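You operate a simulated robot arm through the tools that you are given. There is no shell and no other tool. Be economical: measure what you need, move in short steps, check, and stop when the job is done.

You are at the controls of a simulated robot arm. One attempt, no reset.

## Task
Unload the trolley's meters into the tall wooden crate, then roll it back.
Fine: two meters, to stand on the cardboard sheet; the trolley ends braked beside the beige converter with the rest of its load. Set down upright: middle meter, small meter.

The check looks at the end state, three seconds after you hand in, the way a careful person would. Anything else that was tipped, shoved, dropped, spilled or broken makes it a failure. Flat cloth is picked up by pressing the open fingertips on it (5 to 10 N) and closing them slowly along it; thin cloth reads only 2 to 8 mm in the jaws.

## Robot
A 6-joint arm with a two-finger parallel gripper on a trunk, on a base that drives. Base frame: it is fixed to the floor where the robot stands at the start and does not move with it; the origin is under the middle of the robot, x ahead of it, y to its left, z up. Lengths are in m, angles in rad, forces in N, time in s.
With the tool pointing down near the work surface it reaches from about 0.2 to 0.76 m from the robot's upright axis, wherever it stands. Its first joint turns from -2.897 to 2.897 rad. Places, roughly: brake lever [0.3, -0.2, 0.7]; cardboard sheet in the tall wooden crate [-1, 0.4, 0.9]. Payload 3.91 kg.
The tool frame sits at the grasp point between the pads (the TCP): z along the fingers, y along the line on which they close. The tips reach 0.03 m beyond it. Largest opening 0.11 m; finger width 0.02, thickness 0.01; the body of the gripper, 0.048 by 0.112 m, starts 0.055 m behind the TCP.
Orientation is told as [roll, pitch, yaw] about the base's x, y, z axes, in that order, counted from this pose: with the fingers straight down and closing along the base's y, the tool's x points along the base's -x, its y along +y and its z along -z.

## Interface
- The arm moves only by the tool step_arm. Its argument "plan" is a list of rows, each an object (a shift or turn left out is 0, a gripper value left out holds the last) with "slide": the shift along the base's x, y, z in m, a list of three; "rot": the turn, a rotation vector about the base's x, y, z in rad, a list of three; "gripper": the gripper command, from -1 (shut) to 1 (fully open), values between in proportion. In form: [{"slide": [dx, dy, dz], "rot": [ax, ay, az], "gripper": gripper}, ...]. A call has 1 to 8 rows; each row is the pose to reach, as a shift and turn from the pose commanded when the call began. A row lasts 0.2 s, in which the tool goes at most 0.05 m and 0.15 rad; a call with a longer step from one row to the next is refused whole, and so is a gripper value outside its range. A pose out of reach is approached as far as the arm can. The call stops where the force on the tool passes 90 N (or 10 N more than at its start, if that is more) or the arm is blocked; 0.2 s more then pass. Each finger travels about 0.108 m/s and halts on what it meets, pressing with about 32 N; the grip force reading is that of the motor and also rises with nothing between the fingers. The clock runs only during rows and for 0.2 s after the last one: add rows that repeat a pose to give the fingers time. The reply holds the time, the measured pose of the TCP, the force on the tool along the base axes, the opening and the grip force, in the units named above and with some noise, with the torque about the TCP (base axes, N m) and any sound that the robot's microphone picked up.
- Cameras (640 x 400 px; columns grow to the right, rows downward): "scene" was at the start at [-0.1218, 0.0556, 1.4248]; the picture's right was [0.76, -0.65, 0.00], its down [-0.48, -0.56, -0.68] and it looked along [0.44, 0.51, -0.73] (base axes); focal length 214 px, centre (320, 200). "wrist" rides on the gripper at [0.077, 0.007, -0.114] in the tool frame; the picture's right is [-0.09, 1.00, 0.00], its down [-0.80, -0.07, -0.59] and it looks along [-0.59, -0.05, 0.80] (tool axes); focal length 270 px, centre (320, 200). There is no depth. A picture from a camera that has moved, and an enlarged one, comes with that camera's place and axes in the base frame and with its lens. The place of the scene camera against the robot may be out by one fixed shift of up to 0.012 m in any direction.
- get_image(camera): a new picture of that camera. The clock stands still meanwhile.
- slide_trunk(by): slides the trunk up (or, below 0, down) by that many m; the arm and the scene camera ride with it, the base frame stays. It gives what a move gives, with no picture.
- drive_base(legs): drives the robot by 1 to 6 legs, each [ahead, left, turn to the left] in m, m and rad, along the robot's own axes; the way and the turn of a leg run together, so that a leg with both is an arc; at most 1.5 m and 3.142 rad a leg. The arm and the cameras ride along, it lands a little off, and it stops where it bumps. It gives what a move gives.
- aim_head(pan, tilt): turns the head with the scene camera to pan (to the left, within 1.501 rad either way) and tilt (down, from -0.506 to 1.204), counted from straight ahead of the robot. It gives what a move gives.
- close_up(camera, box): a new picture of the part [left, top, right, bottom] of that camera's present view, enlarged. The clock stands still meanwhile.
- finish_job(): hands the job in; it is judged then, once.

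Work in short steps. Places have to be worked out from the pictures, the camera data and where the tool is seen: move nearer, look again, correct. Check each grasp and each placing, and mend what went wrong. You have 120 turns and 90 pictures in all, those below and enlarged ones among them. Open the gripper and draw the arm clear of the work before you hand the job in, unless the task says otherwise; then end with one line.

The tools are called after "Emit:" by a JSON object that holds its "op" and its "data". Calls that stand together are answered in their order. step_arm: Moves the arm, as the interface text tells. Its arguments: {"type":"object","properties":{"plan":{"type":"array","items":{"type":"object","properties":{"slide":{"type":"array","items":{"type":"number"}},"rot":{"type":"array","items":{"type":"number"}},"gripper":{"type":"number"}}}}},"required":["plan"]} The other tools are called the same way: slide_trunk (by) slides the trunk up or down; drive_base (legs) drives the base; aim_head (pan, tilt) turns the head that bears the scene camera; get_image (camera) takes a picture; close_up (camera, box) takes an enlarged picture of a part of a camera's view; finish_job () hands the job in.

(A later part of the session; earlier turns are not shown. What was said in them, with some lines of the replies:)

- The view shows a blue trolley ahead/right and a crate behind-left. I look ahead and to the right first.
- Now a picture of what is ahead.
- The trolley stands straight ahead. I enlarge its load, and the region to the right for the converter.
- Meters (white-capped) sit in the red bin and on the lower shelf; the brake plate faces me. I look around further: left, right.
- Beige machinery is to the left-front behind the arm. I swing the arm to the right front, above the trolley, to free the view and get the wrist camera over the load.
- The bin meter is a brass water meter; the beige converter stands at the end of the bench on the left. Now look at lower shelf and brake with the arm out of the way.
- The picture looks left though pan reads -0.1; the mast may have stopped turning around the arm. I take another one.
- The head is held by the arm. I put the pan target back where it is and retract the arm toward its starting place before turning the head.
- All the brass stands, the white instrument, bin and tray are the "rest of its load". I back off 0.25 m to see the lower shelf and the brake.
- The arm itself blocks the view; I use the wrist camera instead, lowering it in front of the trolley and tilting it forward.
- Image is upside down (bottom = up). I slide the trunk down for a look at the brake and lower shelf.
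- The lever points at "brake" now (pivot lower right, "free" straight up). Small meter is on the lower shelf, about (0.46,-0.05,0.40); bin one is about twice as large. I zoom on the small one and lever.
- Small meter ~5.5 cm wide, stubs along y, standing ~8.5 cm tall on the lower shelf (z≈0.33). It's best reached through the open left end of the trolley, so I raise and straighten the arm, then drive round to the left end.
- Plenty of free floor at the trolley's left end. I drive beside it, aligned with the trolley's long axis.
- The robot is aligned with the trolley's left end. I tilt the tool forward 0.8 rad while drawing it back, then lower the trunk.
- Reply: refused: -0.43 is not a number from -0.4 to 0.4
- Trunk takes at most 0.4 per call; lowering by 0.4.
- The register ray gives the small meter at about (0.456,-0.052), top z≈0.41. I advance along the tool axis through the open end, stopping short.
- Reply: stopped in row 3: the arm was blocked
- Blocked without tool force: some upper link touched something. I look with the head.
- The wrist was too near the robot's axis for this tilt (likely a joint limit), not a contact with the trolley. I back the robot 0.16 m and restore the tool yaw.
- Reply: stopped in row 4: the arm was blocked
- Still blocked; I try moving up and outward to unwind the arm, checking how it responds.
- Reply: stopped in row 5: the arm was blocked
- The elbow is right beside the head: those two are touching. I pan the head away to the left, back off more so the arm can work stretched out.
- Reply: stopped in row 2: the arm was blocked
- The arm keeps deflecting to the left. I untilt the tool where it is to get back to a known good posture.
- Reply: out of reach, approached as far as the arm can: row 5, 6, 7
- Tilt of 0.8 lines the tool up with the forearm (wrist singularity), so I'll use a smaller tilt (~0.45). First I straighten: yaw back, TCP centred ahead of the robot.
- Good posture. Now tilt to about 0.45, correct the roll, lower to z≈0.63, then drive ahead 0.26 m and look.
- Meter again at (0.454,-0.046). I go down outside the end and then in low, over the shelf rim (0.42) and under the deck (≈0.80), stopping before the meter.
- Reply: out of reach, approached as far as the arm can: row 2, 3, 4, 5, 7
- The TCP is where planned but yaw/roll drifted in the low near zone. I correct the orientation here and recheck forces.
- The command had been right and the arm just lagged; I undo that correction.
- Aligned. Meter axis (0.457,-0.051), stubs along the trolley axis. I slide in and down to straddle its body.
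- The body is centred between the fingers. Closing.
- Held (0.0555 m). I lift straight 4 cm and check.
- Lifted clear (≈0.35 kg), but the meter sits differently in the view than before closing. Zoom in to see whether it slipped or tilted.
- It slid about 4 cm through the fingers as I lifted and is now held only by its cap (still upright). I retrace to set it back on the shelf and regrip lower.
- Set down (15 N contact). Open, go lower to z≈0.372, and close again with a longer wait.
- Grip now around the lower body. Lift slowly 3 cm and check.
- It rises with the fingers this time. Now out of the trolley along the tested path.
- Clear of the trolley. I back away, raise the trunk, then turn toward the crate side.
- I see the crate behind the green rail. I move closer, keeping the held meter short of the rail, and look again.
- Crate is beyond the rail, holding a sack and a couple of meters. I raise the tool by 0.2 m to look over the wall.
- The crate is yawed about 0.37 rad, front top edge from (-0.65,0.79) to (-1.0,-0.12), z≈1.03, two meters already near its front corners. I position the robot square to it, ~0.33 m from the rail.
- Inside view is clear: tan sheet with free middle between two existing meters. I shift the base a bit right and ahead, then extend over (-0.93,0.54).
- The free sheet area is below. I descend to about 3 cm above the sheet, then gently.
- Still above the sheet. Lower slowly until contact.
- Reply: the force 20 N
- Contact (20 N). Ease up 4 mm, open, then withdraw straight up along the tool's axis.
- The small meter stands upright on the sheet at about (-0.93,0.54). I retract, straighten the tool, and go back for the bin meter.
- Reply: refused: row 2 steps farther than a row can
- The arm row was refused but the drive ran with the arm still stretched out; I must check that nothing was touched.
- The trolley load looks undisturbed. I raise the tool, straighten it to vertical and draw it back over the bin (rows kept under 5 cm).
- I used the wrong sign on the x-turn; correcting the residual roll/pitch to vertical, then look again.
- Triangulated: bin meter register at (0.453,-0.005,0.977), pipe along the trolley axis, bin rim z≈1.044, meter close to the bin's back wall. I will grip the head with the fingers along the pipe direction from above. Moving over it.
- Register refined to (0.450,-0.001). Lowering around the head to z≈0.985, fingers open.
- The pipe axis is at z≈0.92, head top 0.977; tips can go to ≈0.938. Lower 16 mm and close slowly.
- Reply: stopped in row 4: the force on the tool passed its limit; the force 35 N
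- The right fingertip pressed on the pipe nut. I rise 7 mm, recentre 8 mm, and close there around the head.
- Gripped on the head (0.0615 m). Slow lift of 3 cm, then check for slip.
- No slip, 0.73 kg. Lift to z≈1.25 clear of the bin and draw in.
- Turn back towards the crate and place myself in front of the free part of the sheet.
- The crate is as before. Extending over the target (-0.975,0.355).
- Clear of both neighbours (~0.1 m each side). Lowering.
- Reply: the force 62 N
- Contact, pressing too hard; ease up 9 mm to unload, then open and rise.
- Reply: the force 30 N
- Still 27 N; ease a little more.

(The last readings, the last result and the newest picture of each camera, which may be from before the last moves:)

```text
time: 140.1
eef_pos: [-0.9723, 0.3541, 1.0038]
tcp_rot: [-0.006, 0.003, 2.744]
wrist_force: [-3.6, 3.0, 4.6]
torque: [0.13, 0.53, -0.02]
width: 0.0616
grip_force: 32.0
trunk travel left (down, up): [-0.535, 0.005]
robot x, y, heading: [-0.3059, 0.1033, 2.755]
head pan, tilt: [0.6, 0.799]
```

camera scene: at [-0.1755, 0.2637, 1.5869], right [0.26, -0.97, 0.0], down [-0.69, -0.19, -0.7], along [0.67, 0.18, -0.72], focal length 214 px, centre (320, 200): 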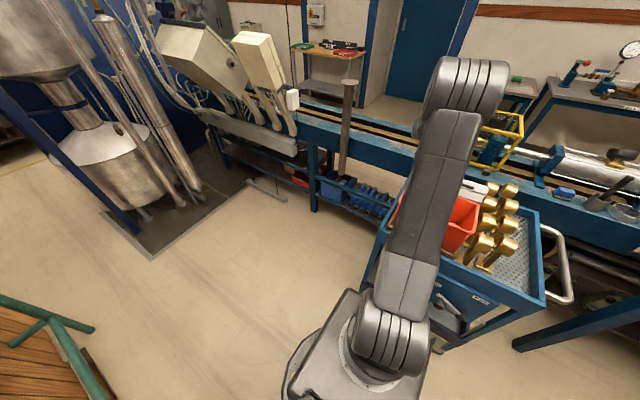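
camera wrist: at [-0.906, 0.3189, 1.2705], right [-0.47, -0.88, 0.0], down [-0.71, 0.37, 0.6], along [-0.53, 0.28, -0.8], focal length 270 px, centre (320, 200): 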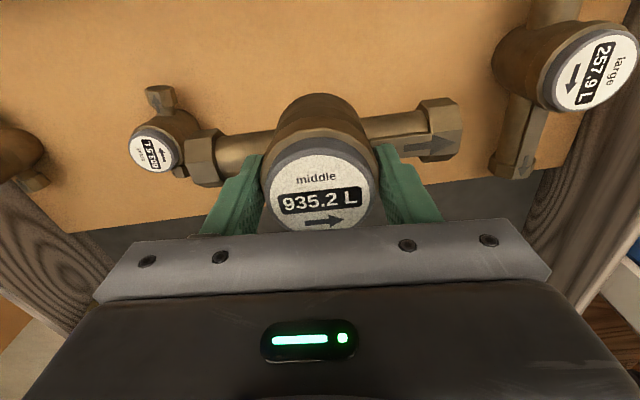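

Nearly unloaded. Open and rise.

Emit:
{"op": "step_arm", "data": {"plan": [{"gripper": -0.5}, {"gripper": 0.1}, {"gripper": 0.7}, {"gripper": 0.9}, {"slide": [0, 0, 0.02], "gripper": 0.9}, {"slide": [0, 0, 0.06], "gripper": 0.9}, {"slide": [0, 0, 0.1], "gripper": 0.9}, {"slide": [0, 0, 0.14], "gripper": 0.9}]}}

Emit:
{"op": "get_image", "data": {"camera": "wrist"}}

```text
time: 141.9
eef_pos: [-0.9721, 0.355, 1.1463]
tcp_rot: [-0.004, -0.001, 2.743]
wrist_force: [0.1, -0.1, 0.4]
torque: [-0.03, 0.0, 0.02]
width: 0.1045
grip_force: 0.2
trunk travel left (down, up): [-0.535, 0.005]
robot x, y, heading: [-0.3092, 0.1092, 2.753]
head pan, tilt: [0.6, 0.799]
```

```text
27 pictures are left
camera wrist: at [-0.9052, 0.3179, 1.2593], right [-0.47, -0.88, 0.0], down [-0.71, 0.37, 0.6], along [-0.53, 0.28, -0.8], focal length 270 px, centre (320, 200)
```

wrist: 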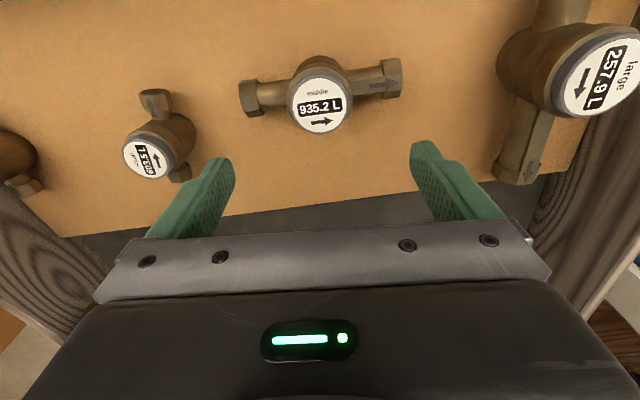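

Both meters stand upright on the sheet beside each other. I retract the arm (rows within limits) before any driving.

Emit:
{"op": "step_arm", "data": {"plan": [{"slide": [0, 0, 0.04]}, {"slide": [0.01, -0.004, 0.085]}, {"slide": [0.05, -0.02, 0.1]}, {"slide": [0.095, -0.037, 0.1]}, {"slide": [0.14, -0.055, 0.1]}, {"slide": [0.185, -0.072, 0.1]}, {"slide": [0.23, -0.09, 0.1]}, {"slide": [0.275, -0.107, 0.1]}]}}

```text
time: 143.7
eef_pos: [-0.6957, 0.2473, 1.2465]
tcp_rot: [-0.004, -0.002, 2.744]
wrist_force: [-0.3, -0.7, 0.2]
torque: [0.02, 0.02, 0.0]
width: 0.1045
grip_force: 0.0
trunk travel left (down, up): [-0.535, 0.005]
robot x, y, heading: [-0.3079, 0.1063, 2.753]
head pan, tilt: [0.6, 0.799]
```

Arm is drawn in. Turn to face the trolley and go in front of its right half, for the lever and the handle.

Emit:
{"op": "drive_base", "data": {"legs": [[0, 0, -3.093], [0.29, -0.25, 0]]}}

Emit:
{"op": "aim_head", "data": {"pan": 0.0, "tilt": 0.9}}

Emit:
{"op": "get_image", "data": {"camera": "scene"}}

```text
time: 153.3
eef_pos: [0.2814, -0.3504, 1.2453]
tcp_rot: [-0.005, -0.002, -0.343]
wrist_force: [0.2, 0.5, 0.0]
torque: [0.02, 0.01, -0.04]
width: 0.1047
grip_force: 0.0
trunk travel left (down, up): [-0.535, 0.005]
robot x, y, heading: [-0.1147, -0.2288, -0.335]
head pan, tilt: [0.6, 0.799]
```

```text
time: 154.3
eef_pos: [0.281, -0.3502, 1.2455]
tcp_rot: [-0.005, 0.0, -0.344]
wrist_force: [-0.7, 0.5, -0.5]
torque: [-0.02, 0.01, -0.01]
width: 0.1045
grip_force: 0.1
trunk travel left (down, up): [-0.535, 0.005]
robot x, y, heading: [-0.1197, -0.2247, -0.338]
head pan, tilt: [0.0, 0.901]
```

```text
26 pictures are left
camera scene: at [-0.2088, -0.2012, 1.579], right [-0.33, -0.94, 0.0], down [-0.74, 0.26, -0.62], along [0.59, -0.2, -0.78], focal length 214 px, centre (320, 200)
```

scene: 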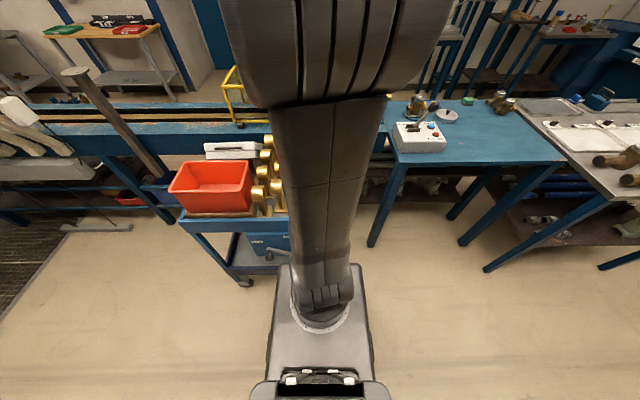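

I bring the tool back in front of the brake plate (closing the fingers), then lower the trunk for a close look.

Emit:
{"op": "step_arm", "data": {"plan": [{"slide": [-0.03, 0.03, 0], "gripper": 0}, {"slide": [-0.06, 0.06, 0], "gripper": -1}, {"slide": [-0.09, 0.09, 0], "gripper": -1}, {"slide": [-0.115, 0.115, 0], "gripper": -1}, {"slide": [-0.139, 0.137, 0], "gripper": -1}]}}

Emit:
{"op": "slide_trunk", "data": {"by": -0.36}}

Emit:
{"op": "get_image", "data": {"camera": "wrist"}}

```text
time: 155.5
eef_pos: [0.1408, -0.2132, 1.2452]
tcp_rot: [-0.003, -0.001, -0.345]
wrist_force: [0.6, 0.6, -0.9]
torque: [0.0, 0.0, -0.03]
width: 0.0
grip_force: 32.0
trunk travel left (down, up): [-0.535, 0.005]
robot x, y, heading: [-0.1157, -0.2272, -0.333]
head pan, tilt: [0.0, 0.901]
```

```text
time: 159.0
eef_pos: [0.1412, -0.2134, 0.8851]
tcp_rot: [-0.005, -0.001, -0.341]
wrist_force: [0.1, -0.6, 0.3]
torque: [0.0, 0.01, -0.04]
width: 0.0
grip_force: 32.0
trunk travel left (down, up): [-0.175, 0.365]
robot x, y, heading: [-0.1182, -0.2288, -0.334]
head pan, tilt: [0.0, 0.901]
```

```text
25 pictures are left
camera wrist: at [0.0714, -0.1804, 0.9991], right [0.42, 0.91, 0.0], down [0.73, -0.33, 0.6], along [0.54, -0.25, -0.8], focal length 270 px, centre (320, 200)
```

wrist: 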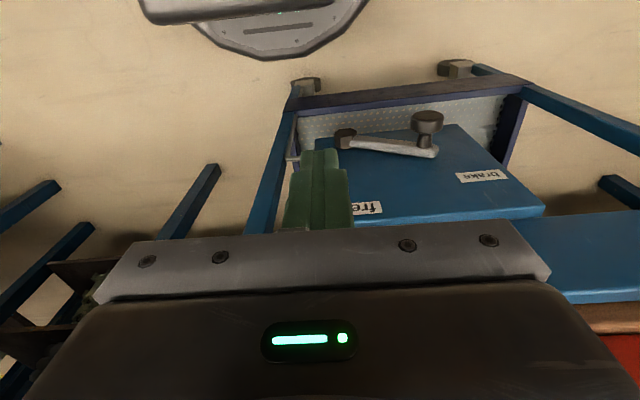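

Triangulated: knob at (0.240,-0.113,0.674), pivot at (0.240,-0.217,0.614); lever at "brake". I bring the closed fingers, slightly tilted, to the left of the knob, still in front of it.

Emit:
{"op": "step_arm", "data": {"plan": [{"slide": [0.01, 0.03, 0], "rot": [-0.04, -0.11, 0]}, {"slide": [0.02, 0.06, -0.02], "rot": [-0.08, -0.22, 0]}, {"slide": [0.035, 0.1, -0.04], "rot": [-0.117, -0.33, 0]}, {"slide": [0.05, 0.135, -0.06], "rot": [-0.117, -0.33, 0]}, {"slide": [0.065, 0.16, -0.09], "rot": [-0.117, -0.33, 0]}, {"slide": [0.065, 0.16, -0.13], "rot": [-0.117, -0.33, 0]}, {"slide": [0.065, 0.16, -0.17], "rot": [-0.117, -0.33, 0]}, {"slide": [0.065, 0.16, -0.2], "rot": [-0.117, -0.33, 0]}]}}

Emit:
{"op": "get_image", "data": {"camera": "wrist"}}

```text
time: 160.8
eef_pos: [0.2064, -0.0517, 0.6861]
tcp_rot: [-0.003, -0.352, -0.343]
wrist_force: [-0.5, -0.1, -1.1]
torque: [0.0, -0.04, 0.02]
width: 0.0
grip_force: 31.9
trunk travel left (down, up): [-0.175, 0.365]
robot x, y, heading: [-0.1159, -0.2271, -0.337]
head pan, tilt: [0.0, 0.901]
```

```text
24 pictures are left
camera wrist: at [0.1039, -0.009, 0.7664], right [0.41, 0.91, 0.03], down [0.49, -0.25, 0.83], along [0.77, -0.33, -0.55], focal length 270 px, centre (320, 200)
```

wrist: 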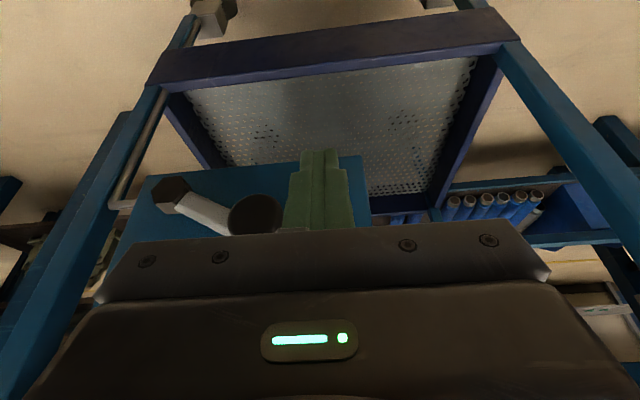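

The fingers are left of the knob. Move in to the knob's depth and push it right and up along its arc to "free".

Emit:
{"op": "step_arm", "data": {"plan": [{"slide": [0.026, -0.009, 0]}, {"slide": [0.052, -0.018, 0]}, {"slide": [0.0455, -0.0364, 0]}, {"slide": [0.039, -0.0548, 0.004]}, {"slide": [0.0325, -0.0732, 0.01]}, {"slide": [0.026, -0.0916, 0.017]}, {"slide": [0.0195, -0.11, 0.025]}, {"slide": [0.013, -0.1284, 0.032]}]}}

Emit:
{"op": "get_image", "data": {"camera": "wrist"}}

```text
time: 161.9
eef_pos: [0.2525, -0.0928, 0.6976]
tcp_rot: [0.036, -0.367, -0.334]
wrist_force: [-3.6, 18.1, 7.9]
torque: [-0.01, 0.12, -0.27]
width: 0.0
grip_force: 32.3
trunk travel left (down, up): [-0.175, 0.365]
robot x, y, heading: [-0.114, -0.2255, -0.329]
head pan, tilt: [0.0, 0.901]
stopped in row 5: the force on the tool passed its limit (the readings are from after the stop); the commanded pose is now the measured one
```

```text
23 pictures are left
camera wrist: at [0.1459, -0.0543, 0.7768], right [0.39, 0.92, 0.07], down [0.48, -0.26, 0.84], along [0.79, -0.3, -0.54], focal length 270 px, centre (320, 200)
```

wrist: 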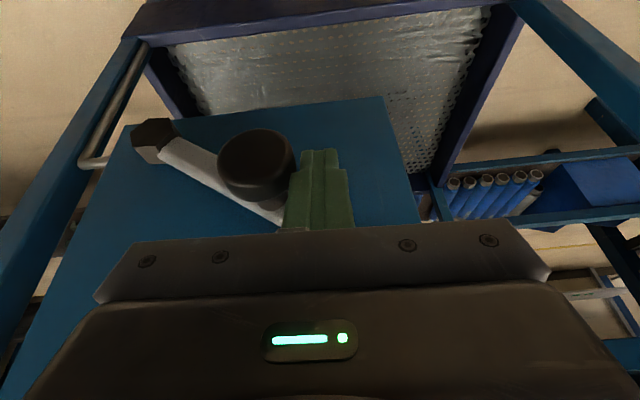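

The knob moved ~1 cm but the sideways push is inefficient (tangent is mostly upward). I roll the tool ~0.7 rad so the finger lies under-left of the knob and can push up-right along the arc.

Emit:
{"op": "step_arm", "data": {"plan": [{"slide": [0.008, 0.022, 0.0]}, {"slide": [0.01, 0.03, 0.0], "rot": [-0.132, 0.0466, 0]}, {"slide": [0.01, 0.03, -0.008], "rot": [-0.264, 0.0932, 0]}, {"slide": [0.009, 0.027, -0.02], "rot": [-0.396, 0.14, 0]}, {"slide": [0.008, 0.022, -0.032], "rot": [-0.528, 0.186, 0]}, {"slide": [0.005, 0.012, -0.038], "rot": [-0.66, 0.233, 0]}]}}

Emit:
{"op": "get_image", "data": {"camera": "wrist"}}

```text
time: 163.3
eef_pos: [0.257, -0.0857, 0.6585]
tcp_rot: [-0.701, -0.274, -0.095]
wrist_force: [-0.5, -0.5, 0.0]
torque: [0.02, 0.01, 0.01]
width: 0.0
grip_force: 32.2
trunk travel left (down, up): [-0.175, 0.365]
robot x, y, heading: [-0.1159, -0.2251, -0.328]
head pan, tilt: [0.0, 0.901]
```

```text
22 pictures are left
camera wrist: at [0.168, 0.0026, 0.7174], right [0.33, 0.73, -0.6], down [0.66, 0.27, 0.7], along [0.67, -0.63, -0.4], focal length 270 px, centre (320, 200)
```

wrist: 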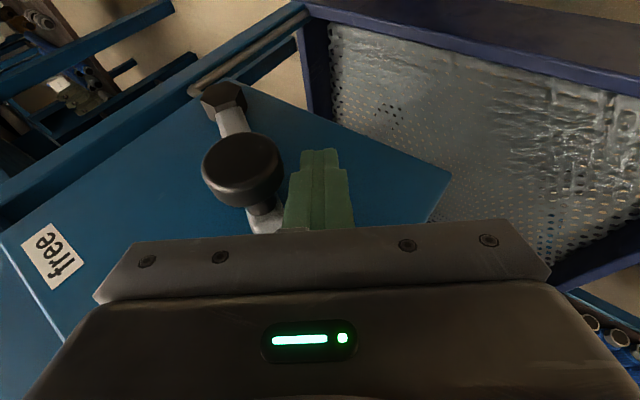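

Good: the finger lies against the knob's brake side. Push along the arc toward "free".

Emit:
{"op": "step_arm", "data": {"plan": [{"slide": [-0.0031, -0.0087, 0.0077]}, {"slide": [-0.0053, -0.015, 0.017]}, {"slide": [-0.0076, -0.0215, 0.0262]}, {"slide": [-0.0131, -0.037, 0.0377]}, {"slide": [-0.019, -0.0539, 0.0462]}, {"slide": [-0.0255, -0.0723, 0.0514]}, {"slide": [-0.0322, -0.0912, 0.0531]}, {"slide": [-0.0322, -0.0912, 0.0531]}]}}

Emit:
{"op": "get_image", "data": {"camera": "wrist"}}

```text
time: 165.1
eef_pos: [0.2231, -0.1763, 0.7117]
tcp_rot: [-0.701, -0.275, -0.096]
wrist_force: [0.4, -0.9, 0.8]
torque: [0.0, -0.02, -0.01]
width: 0.0001
grip_force: 31.9
trunk travel left (down, up): [-0.175, 0.365]
robot x, y, heading: [-0.1143, -0.2273, -0.33]
head pan, tilt: [0.0, 0.901]
```

```text
21 pictures are left
camera wrist: at [0.1355, -0.0893, 0.7703], right [0.33, 0.73, -0.59], down [0.66, 0.27, 0.7], along [0.67, -0.63, -0.4], focal length 270 px, centre (320, 200)
```

wrist: 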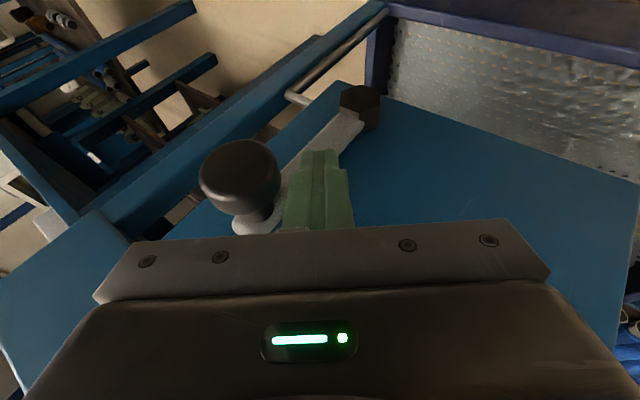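

Lever is now vertical at "free" with no load on the tool. Withdraw the finger sideways/back and unroll.

Emit:
{"op": "step_arm", "data": {"plan": [{"slide": [0.008, 0.024, -0.005]}, {"slide": [-0.02, 0.045, 0]}, {"slide": [-0.065, 0.06, 0.01], "rot": [0.132, -0.0466, 0]}, {"slide": [-0.095, 0.07, 0.03], "rot": [0.264, -0.0932, 0]}, {"slide": [-0.1, 0.06, 0.06], "rot": [0.396, -0.14, 0]}, {"slide": [-0.1, 0.05, 0.1], "rot": [0.528, -0.186, 0]}, {"slide": [-0.1, 0.03, 0.14], "rot": [0.66, -0.233, 0]}]}}

Emit:
{"op": "slide_trunk", "data": {"by": 0.33}}

```text
time: 166.7
eef_pos: [0.1233, -0.1456, 0.8525]
tcp_rot: [0.034, -0.363, -0.337]
wrist_force: [-0.2, -0.1, -0.1]
torque: [-0.04, 0.0, -0.02]
width: 0.0
grip_force: 32.4
trunk travel left (down, up): [-0.175, 0.365]
robot x, y, heading: [-0.1138, -0.2224, -0.329]
head pan, tilt: [0.0, 0.901]
```

```text
time: 170.0
eef_pos: [0.1241, -0.1462, 1.1824]
tcp_rot: [0.034, -0.365, -0.338]
wrist_force: [0.7, -0.2, -0.7]
torque: [0.01, -0.02, 0.0]
width: 0.0001
grip_force: 31.8
trunk travel left (down, up): [-0.505, 0.035]
robot x, y, heading: [-0.114, -0.2273, -0.33]
head pan, tilt: [0.0, 0.901]
```

Now move above the handle at the trolley's right end, tool vertical, fingers open.

Emit:
{"op": "step_arm", "data": {"plan": [{"slide": [0.026, -0.04, 0.01], "rot": [0.02, 0.08, 0], "gripper": 0.5}, {"slide": [0.052, -0.08, 0.02], "rot": [0.04, 0.16, 0]}, {"slide": [0.078, -0.12, 0.02], "rot": [0.06, 0.24, 0]}, {"slide": [0.104, -0.16, 0.02], "rot": [0.08, 0.32, 0]}, {"slide": [0.13, -0.2, 0.01], "rot": [0.089, 0.353, 0]}, {"slide": [0.156, -0.24, 0], "rot": [0.089, 0.353, 0]}, {"slide": [0.182, -0.28, 0], "rot": [0.089, 0.353, 0]}, {"slide": [0.206, -0.315, 0], "rot": [0.089, 0.353, 0]}]}}

Emit:
{"op": "get_image", "data": {"camera": "wrist"}}

```text
time: 171.8
eef_pos: [0.3304, -0.4622, 1.1814]
tcp_rot: [0.001, -0.001, -0.33]
wrist_force: [0.9, -0.2, -0.3]
torque: [0.01, -0.04, -0.03]
width: 0.0825
grip_force: 0.1
trunk travel left (down, up): [-0.505, 0.035]
robot x, y, heading: [-0.116, -0.2281, -0.33]
head pan, tilt: [0.0, 0.901]
```

```text
20 pictures are left
camera wrist: at [0.2592, -0.4313, 1.2964], right [0.41, 0.91, 0.0], down [0.73, -0.33, 0.59], along [0.54, -0.24, -0.8], focal length 270 px, centre (320, 200)
```

wrist: 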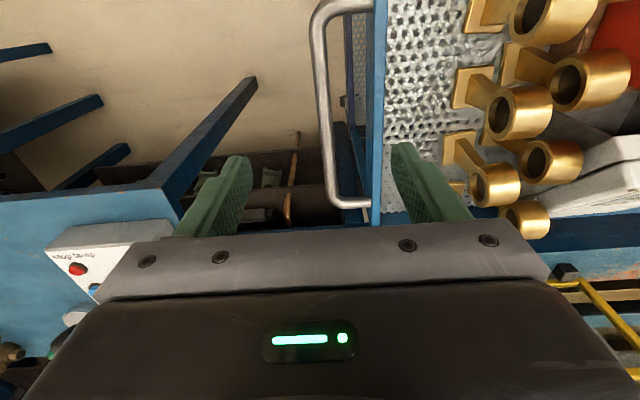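

Handle bar found: running along d, middle about (0.374,-0.479), z≈0.89. Descend with fingers astride.

Emit:
{"op": "step_arm", "data": {"plan": [{"slide": [0.02, -0.008, -0.03]}, {"slide": [0.044, -0.017, -0.06]}, {"slide": [0.044, -0.017, -0.105]}, {"slide": [0.044, -0.017, -0.15]}, {"slide": [0.044, -0.017, -0.19]}]}}

Emit:
{"op": "get_image", "data": {"camera": "wrist"}}

```text
time: 173.0
eef_pos: [0.3736, -0.4785, 0.9926]
tcp_rot: [0.0, -0.004, -0.33]
wrist_force: [0.0, 0.0, 0.0]
torque: [0.0, -0.02, 0.02]
width: 0.0826
grip_force: 0.1
trunk travel left (down, up): [-0.505, 0.035]
robot x, y, heading: [-0.1178, -0.2277, -0.331]
head pan, tilt: [0.0, 0.901]
```

```text
19 pictures are left
camera wrist: at [0.3023, -0.4474, 1.1062], right [0.41, 0.91, 0.0], down [0.73, -0.33, 0.6], along [0.54, -0.24, -0.8], focal length 270 px, centre (320, 200)
```

wrist: 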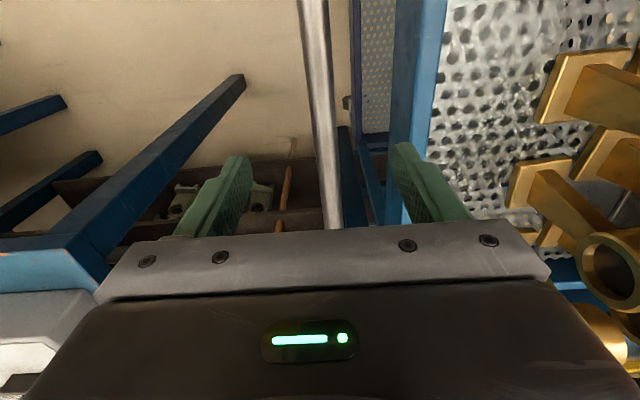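

The bar is between the fingers. I narrow the opening, lower to z≈0.887 and close.

Emit:
{"op": "step_arm", "data": {"plan": [{"slide": [0.001, 0.003, -0.03], "gripper": 0.1}, {"slide": [0.001, 0.003, -0.06], "gripper": 0.1}, {"slide": [0.001, 0.003, -0.085], "gripper": 0.1}, {"slide": [0.001, 0.003, -0.105], "gripper": 0.1}, {"slide": [0.001, 0.003, -0.105], "gripper": -0.3}, {"slide": [0.001, 0.003, -0.105], "gripper": -0.7}, {"slide": [0.001, 0.003, -0.105], "gripper": -1}, {"slide": [0.001, 0.003, -0.105], "gripper": -1}]}}

Emit:
{"op": "get_image", "data": {"camera": "wrist"}}

```text
time: 174.8
eef_pos: [0.3747, -0.4736, 0.8883]
tcp_rot: [-0.001, 0.001, -0.33]
wrist_force: [-2.3, -0.2, -3.6]
torque: [-0.25, -0.58, 1.05]
width: 0.0238
grip_force: 45.5
trunk travel left (down, up): [-0.505, 0.035]
robot x, y, heading: [-0.1157, -0.225, -0.331]
head pan, tilt: [0.0, 0.901]
```

```text
18 pictures are left
camera wrist: at [0.3034, -0.4443, 1.0014], right [0.41, 0.91, 0.0], down [0.73, -0.33, 0.59], along [0.54, -0.24, -0.8], focal length 270 px, centre (320, 200)
```

wrist: 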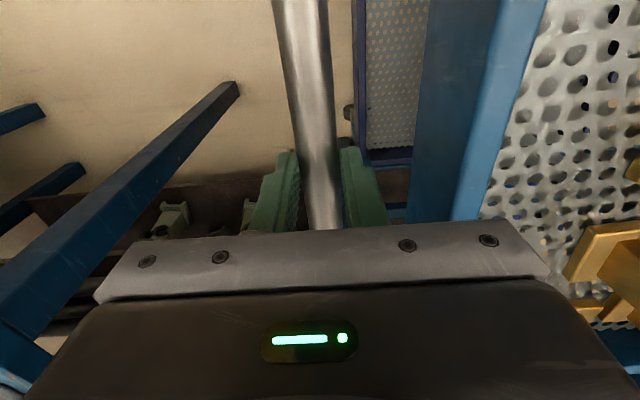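

Handle held. First a short test roll, 0.15 m along the planned direction.

Emit:
{"op": "drive_base", "data": {"legs": [[-0.02, 0.15, 0]]}}

Emit:
{"op": "get_image", "data": {"camera": "wrist"}}

```text
time: 176.1
eef_pos: [0.4078, -0.3311, 0.8875]
tcp_rot: [-0.001, -0.004, -0.333]
wrist_force: [26.7, -19.2, 3.8]
torque: [-0.53, -0.55, 0.95]
width: 0.0238
grip_force: 45.1
trunk travel left (down, up): [-0.505, 0.035]
robot x, y, heading: [-0.0839, -0.0772, -0.337]
head pan, tilt: [0.0, 0.901]
```

```text
17 pictures are left
camera wrist: at [0.3359, -0.3006, 1.001], right [0.41, 0.91, 0.0], down [0.73, -0.33, 0.6], along [0.55, -0.24, -0.8], focal length 270 px, centre (320, 200)
```

wrist: 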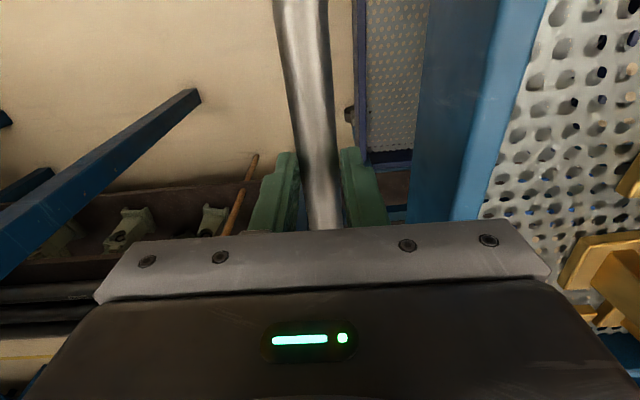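

It rolls with the hand; the pull shows it prefers tracking straight. I continue with a gentle left turn so it stays parallel to the bench.

Emit:
{"op": "drive_base", "data": {"legs": [[0.0, 0.28, 0.06]]}}

Emit:
{"op": "aim_head", "data": {"pan": 0.65, "tilt": 0.85}}

Emit:
{"op": "get_image", "data": {"camera": "scene"}}

```text
time: 178.1
eef_pos: [0.5051, -0.0349, 0.888]
tcp_rot: [-0.003, -0.007, -0.276]
wrist_force: [1.5, -10.1, -17.7]
torque: [-0.2, -0.09, -0.72]
width: 0.0242
grip_force: 44.6
trunk travel left (down, up): [-0.505, 0.035]
robot x, y, heading: [-0.0003, 0.1938, -0.273]
head pan, tilt: [0.0, 0.901]
```

```text
time: 179.1
eef_pos: [0.503, -0.0348, 0.8882]
tcp_rot: [-0.003, -0.01, -0.275]
wrist_force: [3.7, -6.5, -14.0]
torque: [-0.38, -0.59, -1.12]
width: 0.0242
grip_force: 45.4
trunk travel left (down, up): [-0.505, 0.035]
robot x, y, heading: [-0.0028, 0.1889, -0.276]
head pan, tilt: [0.649, 0.85]
```

```text
16 pictures are left
camera scene: at [-0.0941, 0.2603, 1.5529], right [0.36, -0.93, 0.0], down [-0.7, -0.27, -0.66], along [0.61, 0.24, -0.75], focal length 214 px, centre (320, 200)
```

scene: 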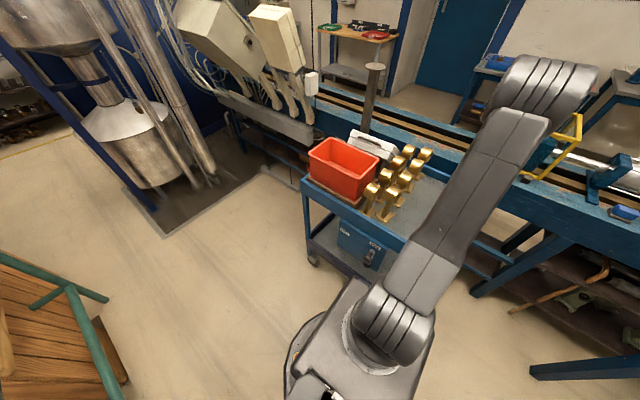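

Trolley is half-way. I check the gap between its back-left corner and the bench.

Emit:
{"op": "close_up", "data": {"camera": "scene", "box": [270, 80, 470, 205]}}

```text
3.20 times, centred on (370, 142) of scene
camera zoom: at [-0.0941, 0.2603, 1.5529], right [0.36, -0.93, 0.0], down [-0.7, -0.27, -0.66], along [0.61, 0.24, -0.75], focal length 686 px, centre (160, 384)
```

zoom: 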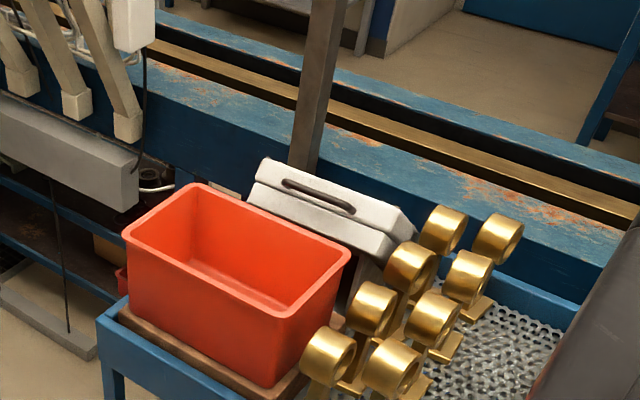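

Bench gap is small, so I steer slightly away from the bench while rolling on.

Emit:
{"op": "drive_base", "data": {"legs": [[-0.035, 0.3, 0.06]]}}

Emit:
{"op": "get_image", "data": {"camera": "scene"}}

```text
time: 181.2
eef_pos: [0.5575, 0.2941, 0.8888]
tcp_rot: [-0.004, -0.011, -0.218]
wrist_force: [26.7, -14.9, -1.3]
torque: [-0.5, -1.2, -0.96]
width: 0.0257
grip_force: 45.1
trunk travel left (down, up): [-0.505, 0.035]
robot x, y, heading: [0.0407, 0.4896, -0.212]
head pan, tilt: [0.649, 0.85]
```

```text
14 pictures are left
camera scene: at [-0.0581, 0.554, 1.5532], right [0.42, -0.91, 0.0], down [-0.68, -0.32, -0.66], along [0.6, 0.28, -0.75], focal length 214 px, centre (320, 200)
```

scene: 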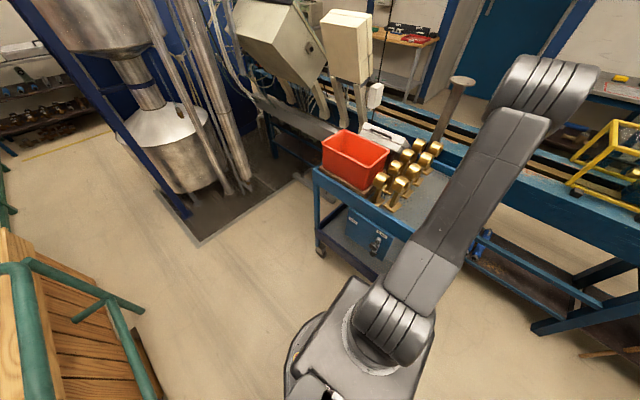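

Trolley is alongside the converter's near end. I check the bar's angle in the hand to know the trolley's yaw.

Emit:
{"op": "get_image", "data": {"camera": "wrist"}}

```text
13 pictures are left
camera wrist: at [0.4831, 0.3171, 1.0012], right [0.3, 0.95, 0.0], down [0.76, -0.24, 0.6], along [0.58, -0.18, -0.8], focal length 270 px, centre (320, 200)
```

wrist: 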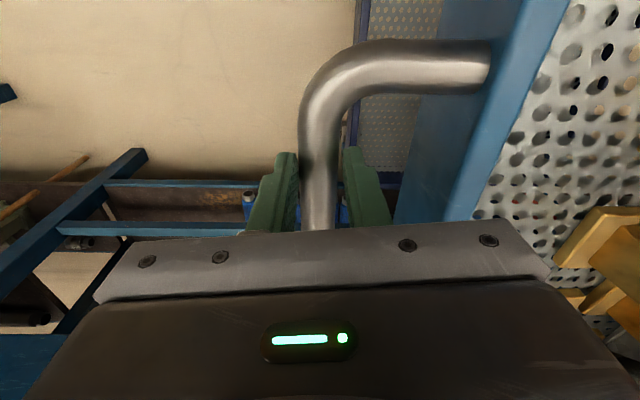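

The hand slid along the bar: the trolley only tracks along its own axis. I look closely at the clearance to the converter.

Emit:
{"op": "close_up", "data": {"camera": "scene", "box": [240, 40, 480, 190]}}

```text
2.67 times, centred on (360, 115) of scene
camera zoom: at [-0.0581, 0.554, 1.5532], right [0.42, -0.91, 0.0], down [-0.68, -0.32, -0.66], along [0.6, 0.28, -0.75], focal length 572 px, centre (213, 427)
```

zoom: 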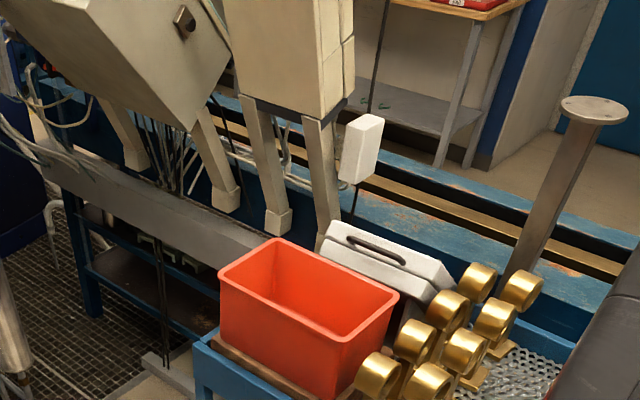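

The trolley seems to run only along its own axis. I continue along that axis in small legs, watching the force for any contact.

Emit:
{"op": "drive_base", "data": {"legs": [[0.045, 0.12, 0]]}}

Emit:
{"op": "close_up", "data": {"camera": "scene", "box": [240, 40, 480, 190]}}

```text
time: 182.2
eef_pos: [0.5737, 0.3288, 0.8879]
tcp_rot: [-0.012, 0.006, -0.238]
wrist_force: [-6.7, -11.2, 9.8]
torque: [-0.57, 0.46, -0.98]
width: 0.0252
grip_force: 45.2
trunk travel left (down, up): [-0.505, 0.035]
robot x, y, heading: [0.0683, 0.5395, -0.229]
head pan, tilt: [0.649, 0.85]
stopped in leg 1: the force on the tool passed its limit (the readings are from after the stop); the commanded pose is now the measured one
```

```text
2.67 times, centred on (360, 115) of scene
camera zoom: at [-0.0321, 0.6038, 1.5528], right [0.41, -0.91, 0.0], down [-0.68, -0.31, -0.66], along [0.6, 0.27, -0.75], focal length 572 px, centre (213, 427)
```

zoom: 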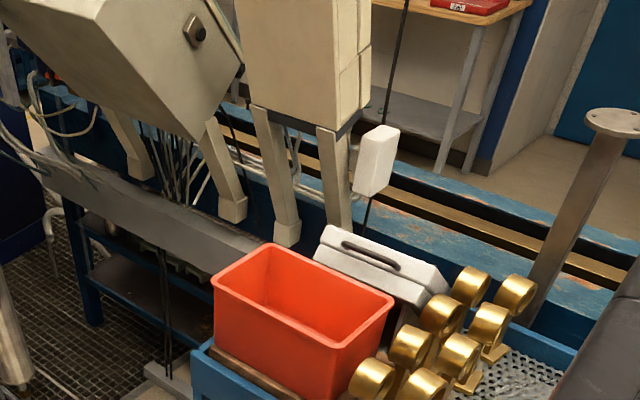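

Movement stopped on a firm limit right beside the converter. I back the trolley 1 cm with the arm to leave it free of pressure, then release the handle and rise.

Emit:
{"op": "step_arm", "data": {"plan": [{"slide": [-0.003, -0.009, 0]}, {"slide": [-0.005, -0.014, 0]}, {"slide": [-0.005, -0.014, 0]}]}}

Emit:
{"op": "step_arm", "data": {"plan": [{"gripper": -0.4}, {"gripper": 0.0}, {"gripper": 0.2}, {"slide": [0, 0, 0.04], "gripper": 0.2}, {"slide": [0, 0, 0.08]}, {"slide": [0, 0, 0.12]}, {"slide": [0, 0, 0.16]}, {"slide": [0, 0, 0.21]}]}}

Emit:
{"op": "get_image", "data": {"camera": "wrist"}}

```text
time: 183.0
eef_pos: [0.5698, 0.3154, 0.888]
tcp_rot: [-0.01, 0.005, -0.234]
wrist_force: [-4.5, -6.2, 10.9]
torque: [-0.33, 0.45, -0.84]
width: 0.0254
grip_force: 44.2
trunk travel left (down, up): [-0.505, 0.035]
robot x, y, heading: [0.0692, 0.5357, -0.227]
head pan, tilt: [0.649, 0.85]
```

```text
time: 184.8
eef_pos: [0.5698, 0.318, 1.0977]
tcp_rot: [-0.013, 0.008, -0.232]
wrist_force: [-0.6, 0.4, -0.4]
torque: [-0.01, 0.02, 0.02]
width: 0.0661
grip_force: 0.0
trunk travel left (down, up): [-0.505, 0.035]
robot x, y, heading: [0.0695, 0.537, -0.222]
head pan, tilt: [0.649, 0.85]
```

```text
10 pictures are left
camera wrist: at [0.4969, 0.3426, 1.2127], right [0.32, 0.95, -0.01], down [0.77, -0.25, 0.59], along [0.56, -0.2, -0.81], focal length 270 px, centre (320, 200)
```

wrist: 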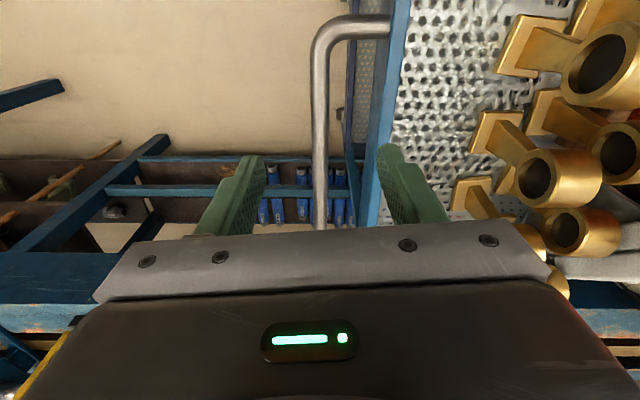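

Trolley yaw is unchanged (−0.34) and it has moved 0.81 m along its axis. I bring the arm out to the front again for re-braking: lever knob should now be at about (0.477,0.556,0.73).

Emit:
{"op": "step_arm", "data": {"plan": [{"slide": [-0.035, 0.012, 0.03], "rot": [0, 0, -0.05]}, {"slide": [-0.07, 0.024, 0.06], "rot": [0, 0, -0.108], "gripper": -1}, {"slide": [-0.115, 0.04, 0.08], "rot": [0, 0, -0.108]}, {"slide": [-0.16, 0.055, 0.08], "rot": [0, 0, -0.108]}, {"slide": [-0.2, 0.072, 0.08], "rot": [0, 0, -0.108]}, {"slide": [-0.215, 0.115, 0.08], "rot": [0, 0, -0.108]}, {"slide": [-0.22, 0.16, 0.08], "rot": [0, 0, -0.108]}, {"slide": [-0.22, 0.2, 0.08], "rot": [0, 0, -0.108]}]}}

Emit:
{"op": "slide_trunk", "data": {"by": -0.33}}

Emit:
{"op": "get_image", "data": {"camera": "wrist"}}

```text
refused: row 3 steps farther than a row can; nothing moved
```

```text
time: 187.4
eef_pos: [0.5746, 0.3156, 0.8173]
tcp_rot: [-0.022, -0.029, -0.232]
wrist_force: [-11.0, 6.6, 27.4]
torque: [-0.19, 0.09, -0.09]
width: 0.0658
grip_force: 0.1
trunk travel left (down, up): [-0.209, 0.331]
robot x, y, heading: [0.0689, 0.541, -0.219]
head pan, tilt: [0.649, 0.85]
stopped: the force on the tool passed its limit (the readings are from after the stop); the commanded pose is now the measured one
```

```text
9 pictures are left
camera wrist: at [0.4978, 0.3424, 0.9292], right [0.31, 0.95, -0.02], down [0.75, -0.23, 0.62], along [0.58, -0.21, -0.79], focal length 270 px, centre (320, 200)
```

wrist: 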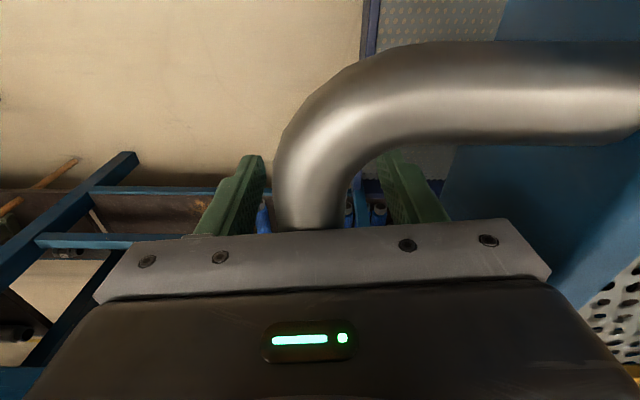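

A refused row again led the trunk to lower the hand onto the handle (bar between the fingers, no damage). I raise it straight back up, alone.

Emit:
{"op": "slide_trunk", "data": {"by": 0.31}}

```text
time: 190.5
eef_pos: [0.5767, 0.3145, 1.1251]
tcp_rot: [-0.021, -0.022, -0.23]
wrist_force: [0.3, 0.2, -0.3]
torque: [0.01, -0.01, 0.0]
width: 0.0658
grip_force: 0.0
trunk travel left (down, up): [-0.519, 0.021]
robot x, y, heading: [0.0722, 0.5406, -0.228]
head pan, tilt: [0.649, 0.85]
```

Now the arm move alone, with smaller rows.

Emit:
{"op": "step_arm", "data": {"plan": [{"slide": [-0.03, 0.01, 0.02], "rot": [0, 0, -0.05]}, {"slide": [-0.065, 0.022, 0.04], "rot": [0, 0, -0.108], "gripper": -1}, {"slide": [-0.105, 0.036, 0.05], "rot": [0, 0, -0.108]}, {"slide": [-0.145, 0.05, 0.05], "rot": [0, 0, -0.108]}, {"slide": [-0.185, 0.07, 0.05], "rot": [0, 0, -0.108]}, {"slide": [-0.21, 0.11, 0.05], "rot": [0, 0, -0.108]}, {"slide": [-0.225, 0.155, 0.05], "rot": [0, 0, -0.108]}, {"slide": [-0.228, 0.2, 0.05], "rot": [0, 0, -0.108]}]}}

```text
time: 192.3
eef_pos: [0.347, 0.5139, 1.1724]
tcp_rot: [-0.023, -0.015, -0.342]
wrist_force: [-0.2, 1.1, 0.9]
torque: [-0.02, 0.0, 0.01]
width: 0.0
grip_force: 31.9
trunk travel left (down, up): [-0.519, 0.021]
robot x, y, heading: [0.0667, 0.5397, -0.219]
head pan, tilt: [0.649, 0.85]
```

Clear in front of the trolley (0.16 m). Lower the trunk and look at the lever.

Emit:
{"op": "slide_trunk", "data": {"by": -0.33}}

Emit:
{"op": "get_image", "data": {"camera": "wrist"}}

```text
time: 195.6
eef_pos: [0.3466, 0.5149, 0.8423]
tcp_rot: [-0.024, -0.013, -0.339]
wrist_force: [-0.2, 0.3, 0.0]
torque: [0.01, 0.0, 0.0]
width: 0.0
grip_force: 32.3
trunk travel left (down, up): [-0.189, 0.351]
robot x, y, heading: [0.067, 0.539, -0.223]
head pan, tilt: [0.649, 0.85]
```

```text
8 pictures are left
camera wrist: at [0.2762, 0.5487, 0.9553], right [0.41, 0.91, -0.02], down [0.73, -0.32, 0.61], along [0.55, -0.27, -0.79], focal length 270 px, centre (320, 200)
```

wrist: 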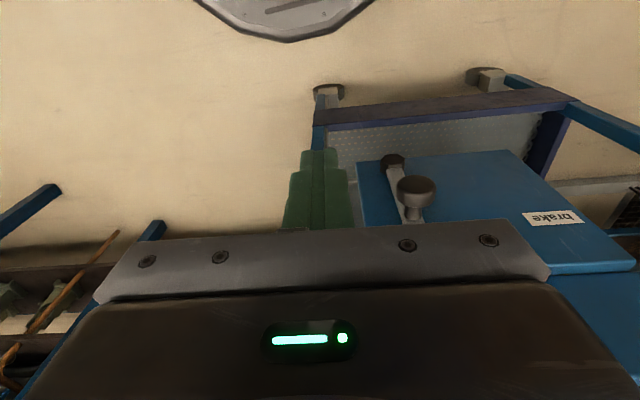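

Lever still at "free": pivot (0.489,0.556), knob (0.466,0.565,0.73). Tilt the tool forward in front of it.

Emit:
{"op": "step_arm", "data": {"plan": [{"slide": [0.012, 0.018, 0], "rot": [-0.04, -0.11, 0]}, {"slide": [0.024, 0.036, -0.01], "rot": [-0.08, -0.22, 0]}, {"slide": [0.036, 0.055, -0.03], "rot": [-0.117, -0.33, 0]}, {"slide": [0.036, 0.055, -0.03], "rot": [-0.117, -0.33, 0]}]}}

Emit:
{"op": "step_arm", "data": {"plan": [{"slide": [0, 0, 0], "rot": [-0.132, 0.0466, 0]}, {"slide": [0, 0, -0.01], "rot": [-0.264, 0.0932, 0]}, {"slide": [0, 0, -0.02], "rot": [-0.396, 0.14, 0]}, {"slide": [0, 0, -0.03], "rot": [-0.528, 0.186, 0]}, {"slide": [0, 0, -0.045], "rot": [-0.66, 0.233, 0]}, {"slide": [0, 0, -0.045], "rot": [-0.66, 0.233, 0]}]}}

Emit:
{"op": "get_image", "data": {"camera": "wrist"}}

```text
time: 196.6
eef_pos: [0.3828, 0.5695, 0.8157]
tcp_rot: [-0.022, -0.373, -0.336]
wrist_force: [-0.9, 0.2, 0.1]
torque: [-0.01, -0.01, -0.01]
width: 0.0
grip_force: 32.1
trunk travel left (down, up): [-0.189, 0.351]
robot x, y, heading: [0.0685, 0.5365, -0.225]
head pan, tilt: [0.649, 0.85]
```

```text
time: 198.0
eef_pos: [0.382, 0.5689, 0.7693]
tcp_rot: [-0.758, -0.28, -0.092]
wrist_force: [0.3, 0.3, 0.9]
torque: [0.0, 0.0, 0.02]
width: 0.0003
grip_force: 31.4
trunk travel left (down, up): [-0.189, 0.351]
robot x, y, heading: [0.0672, 0.5405, -0.224]
head pan, tilt: [0.649, 0.85]
```

```text
7 pictures are left
camera wrist: at [0.2949, 0.6606, 0.8225], right [0.34, 0.7, -0.63], down [0.67, 0.3, 0.68], along [0.66, -0.65, -0.36], focal length 270 px, centre (320, 200)
```

wrist: 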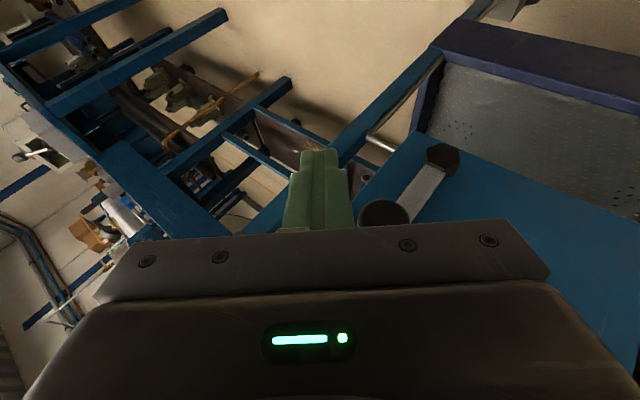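

The finger lies on the upper-right side of the knob. Move in to its depth and push it along the arc toward "brake".

Emit:
{"op": "step_arm", "data": {"plan": [{"slide": [0.037, -0.013, 0]}, {"slide": [0.0735, -0.026, 0]}, {"slide": [0.0781, -0.013, -0.0116]}, {"slide": [0.0848, 0.0059, -0.0133]}, {"slide": [0.0912, 0.0241, -0.0185]}, {"slide": [0.0972, 0.0412, -0.027]}, {"slide": [0.1027, 0.0567, -0.0385]}, {"slide": [0.1074, 0.0701, -0.0526]}]}}

Emit:
{"op": "get_image", "data": {"camera": "wrist"}}

```text
time: 199.8
eef_pos: [0.491, 0.638, 0.7169]
tcp_rot: [-0.755, -0.28, -0.092]
wrist_force: [0.1, -1.2, 0.5]
torque: [-0.01, 0.03, 0.0]
width: 0.0003
grip_force: 31.3
trunk travel left (down, up): [-0.189, 0.351]
robot x, y, heading: [0.0669, 0.5421, -0.222]
head pan, tilt: [0.649, 0.85]
```

```text
6 pictures are left
camera wrist: at [0.4029, 0.7302, 0.77], right [0.34, 0.7, -0.63], down [0.67, 0.3, 0.68], along [0.66, -0.65, -0.36], focal length 270 px, centre (320, 200)
```

wrist: 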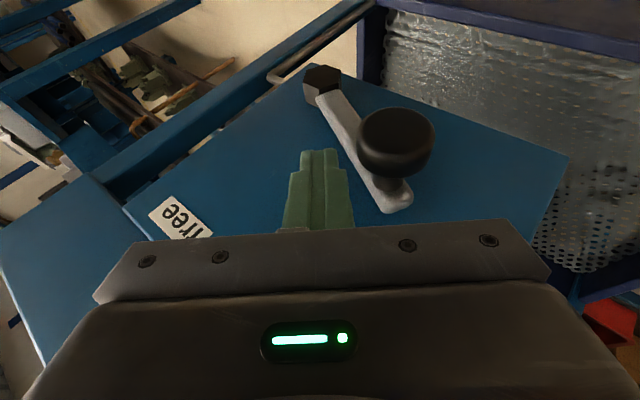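

Knob now at ~31° — the original "brake" angle. A small extra nudge to make sure it's fully home.

Emit:
{"op": "step_arm", "data": {"plan": [{"slide": [0.002, 0.0055, -0.006]}, {"slide": [0.0035, 0.0099, -0.01]}, {"slide": [0.0045, 0.0127, -0.0115]}]}}

```text
time: 200.6
eef_pos: [0.4936, 0.6483, 0.7066]
tcp_rot: [-0.761, -0.28, -0.096]
wrist_force: [-3.9, -25.4, 28.6]
torque: [-0.51, 0.2, 0.12]
width: 0.0
grip_force: 32.0
trunk travel left (down, up): [-0.189, 0.351]
robot x, y, heading: [0.067, 0.5365, -0.224]
head pan, tilt: [0.649, 0.85]
```

It presses against a firm stop: braked. Withdraw backward and unroll.

Emit:
{"op": "step_arm", "data": {"plan": [{"slide": [-0.005, -0.015, 0.012]}, {"slide": [-0.045, -0.002, 0.014]}, {"slide": [-0.085, 0.012, 0.02]}, {"slide": [-0.12, 0.024, 0.03], "rot": [0.132, -0.0466, 0]}, {"slide": [-0.135, 0.02, 0.06], "rot": [0.264, -0.0932, 0]}, {"slide": [-0.145, 0.01, 0.09], "rot": [0.396, -0.14, 0]}, {"slide": [-0.15, 0, 0.12], "rot": [0.528, -0.186, 0]}, {"slide": [-0.15, -0.01, 0.14], "rot": [0.66, -0.233, 0]}]}}

```text
time: 202.4
eef_pos: [0.3438, 0.6421, 0.8447]
tcp_rot: [-0.019, -0.371, -0.34]
wrist_force: [0.1, 0.8, -0.1]
torque: [-0.04, -0.02, -0.02]
width: 0.0
grip_force: 31.8
trunk travel left (down, up): [-0.189, 0.351]
robot x, y, heading: [0.0686, 0.5406, -0.233]
head pan, tilt: [0.649, 0.85]
```

Raise the trunk and check lever, trolley and converter with the head.

Emit:
{"op": "slide_trunk", "data": {"by": 0.33}}

Emit:
{"op": "aim_head", "data": {"pan": 0.7, "tilt": 0.75}}

Emit:
{"op": "get_image", "data": {"camera": "scene"}}

```text
time: 205.6
eef_pos: [0.3449, 0.6428, 1.1749]
tcp_rot: [-0.021, -0.372, -0.338]
wrist_force: [-0.1, 0.0, 0.2]
torque: [-0.01, 0.02, -0.02]
width: 0.0001
grip_force: 31.8
trunk travel left (down, up): [-0.519, 0.021]
robot x, y, heading: [0.0634, 0.5328, -0.227]
head pan, tilt: [0.649, 0.85]
```

```text
time: 206.3
eef_pos: [0.3451, 0.6424, 1.1746]
tcp_rot: [-0.02, -0.373, -0.338]
wrist_force: [0.3, 0.6, 0.3]
torque: [0.02, 0.0, 0.02]
width: 0.0001
grip_force: 32.0
trunk travel left (down, up): [-0.519, 0.021]
robot x, y, heading: [0.0639, 0.5388, -0.227]
head pan, tilt: [0.7, 0.75]
```

```text
5 pictures are left
camera scene: at [-0.0281, 0.6103, 1.5753], right [0.46, -0.89, 0.0], down [-0.61, -0.31, -0.73], along [0.65, 0.33, -0.68], focal length 214 px, centre (320, 200)
```

scene: 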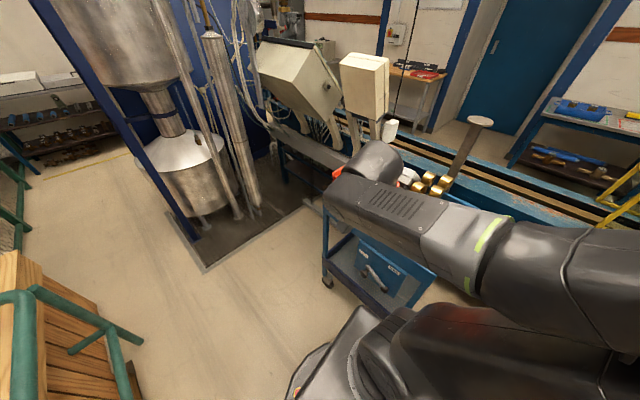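

Trolley stands beside the converter with the lever toward "brake". I open the gripper, draw the arm back, and take a final close look.

Emit:
{"op": "step_arm", "data": {"plan": [{"slide": [-0.035, 0.0, 0.02], "rot": [0.04, 0.11, 0], "gripper": 0}, {"slide": [-0.07, -0.01, 0.03], "rot": [0.08, 0.22, 0], "gripper": 1}, {"slide": [-0.1, -0.04, 0.03], "rot": [0.117, 0.33, 0], "gripper": 1}, {"slide": [-0.1, -0.08, 0.03], "rot": [0.117, 0.33, 0], "gripper": 1}, {"slide": [-0.09, -0.12, 0.03], "rot": [0.117, 0.33, 0], "gripper": 1}, {"slide": [-0.08, -0.16, 0.03], "rot": [0.117, 0.33, 0], "gripper": 1}]}}

Emit:
{"op": "close_up", "data": {"camera": "scene", "box": [240, 30, 520, 330]}}

```text
time: 207.7
eef_pos: [0.2648, 0.4828, 1.2056]
tcp_rot: [-0.022, -0.022, -0.336]
wrist_force: [0.7, -0.8, -0.2]
torque: [0.03, -0.01, 0.01]
width: 0.11
grip_force: 0.0
trunk travel left (down, up): [-0.519, 0.021]
robot x, y, heading: [0.0679, 0.5399, -0.226]
head pan, tilt: [0.7, 0.75]
```

```text
1.33 times, centred on (380, 180) of scene
camera zoom: at [-0.0279, 0.6118, 1.5752], right [0.46, -0.89, 0.0], down [-0.61, -0.31, -0.73], along [0.65, 0.33, -0.68], focal length 286 px, centre (240, 227)
```

zoom: 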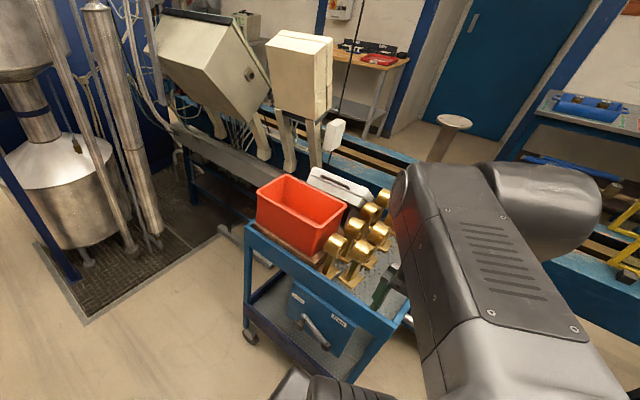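

The load is intact, the lever is at "brake", the trolley stands beside the beige converter, both meters stand in the crate, and the arm is clear with the gripper open. Handing in.

Emit:
{"op": "finish_job", "data": {}}

```text
The job is handed in.
```

The job is handed in: the middle and small meters stand upright on the cardboard sheet in the crate, and the trolley is braked beside the near end of the beige converter with the rest of its load in place. It stopped there on something firm I couldn't identify, so I backed it off about 1 cm before braking.
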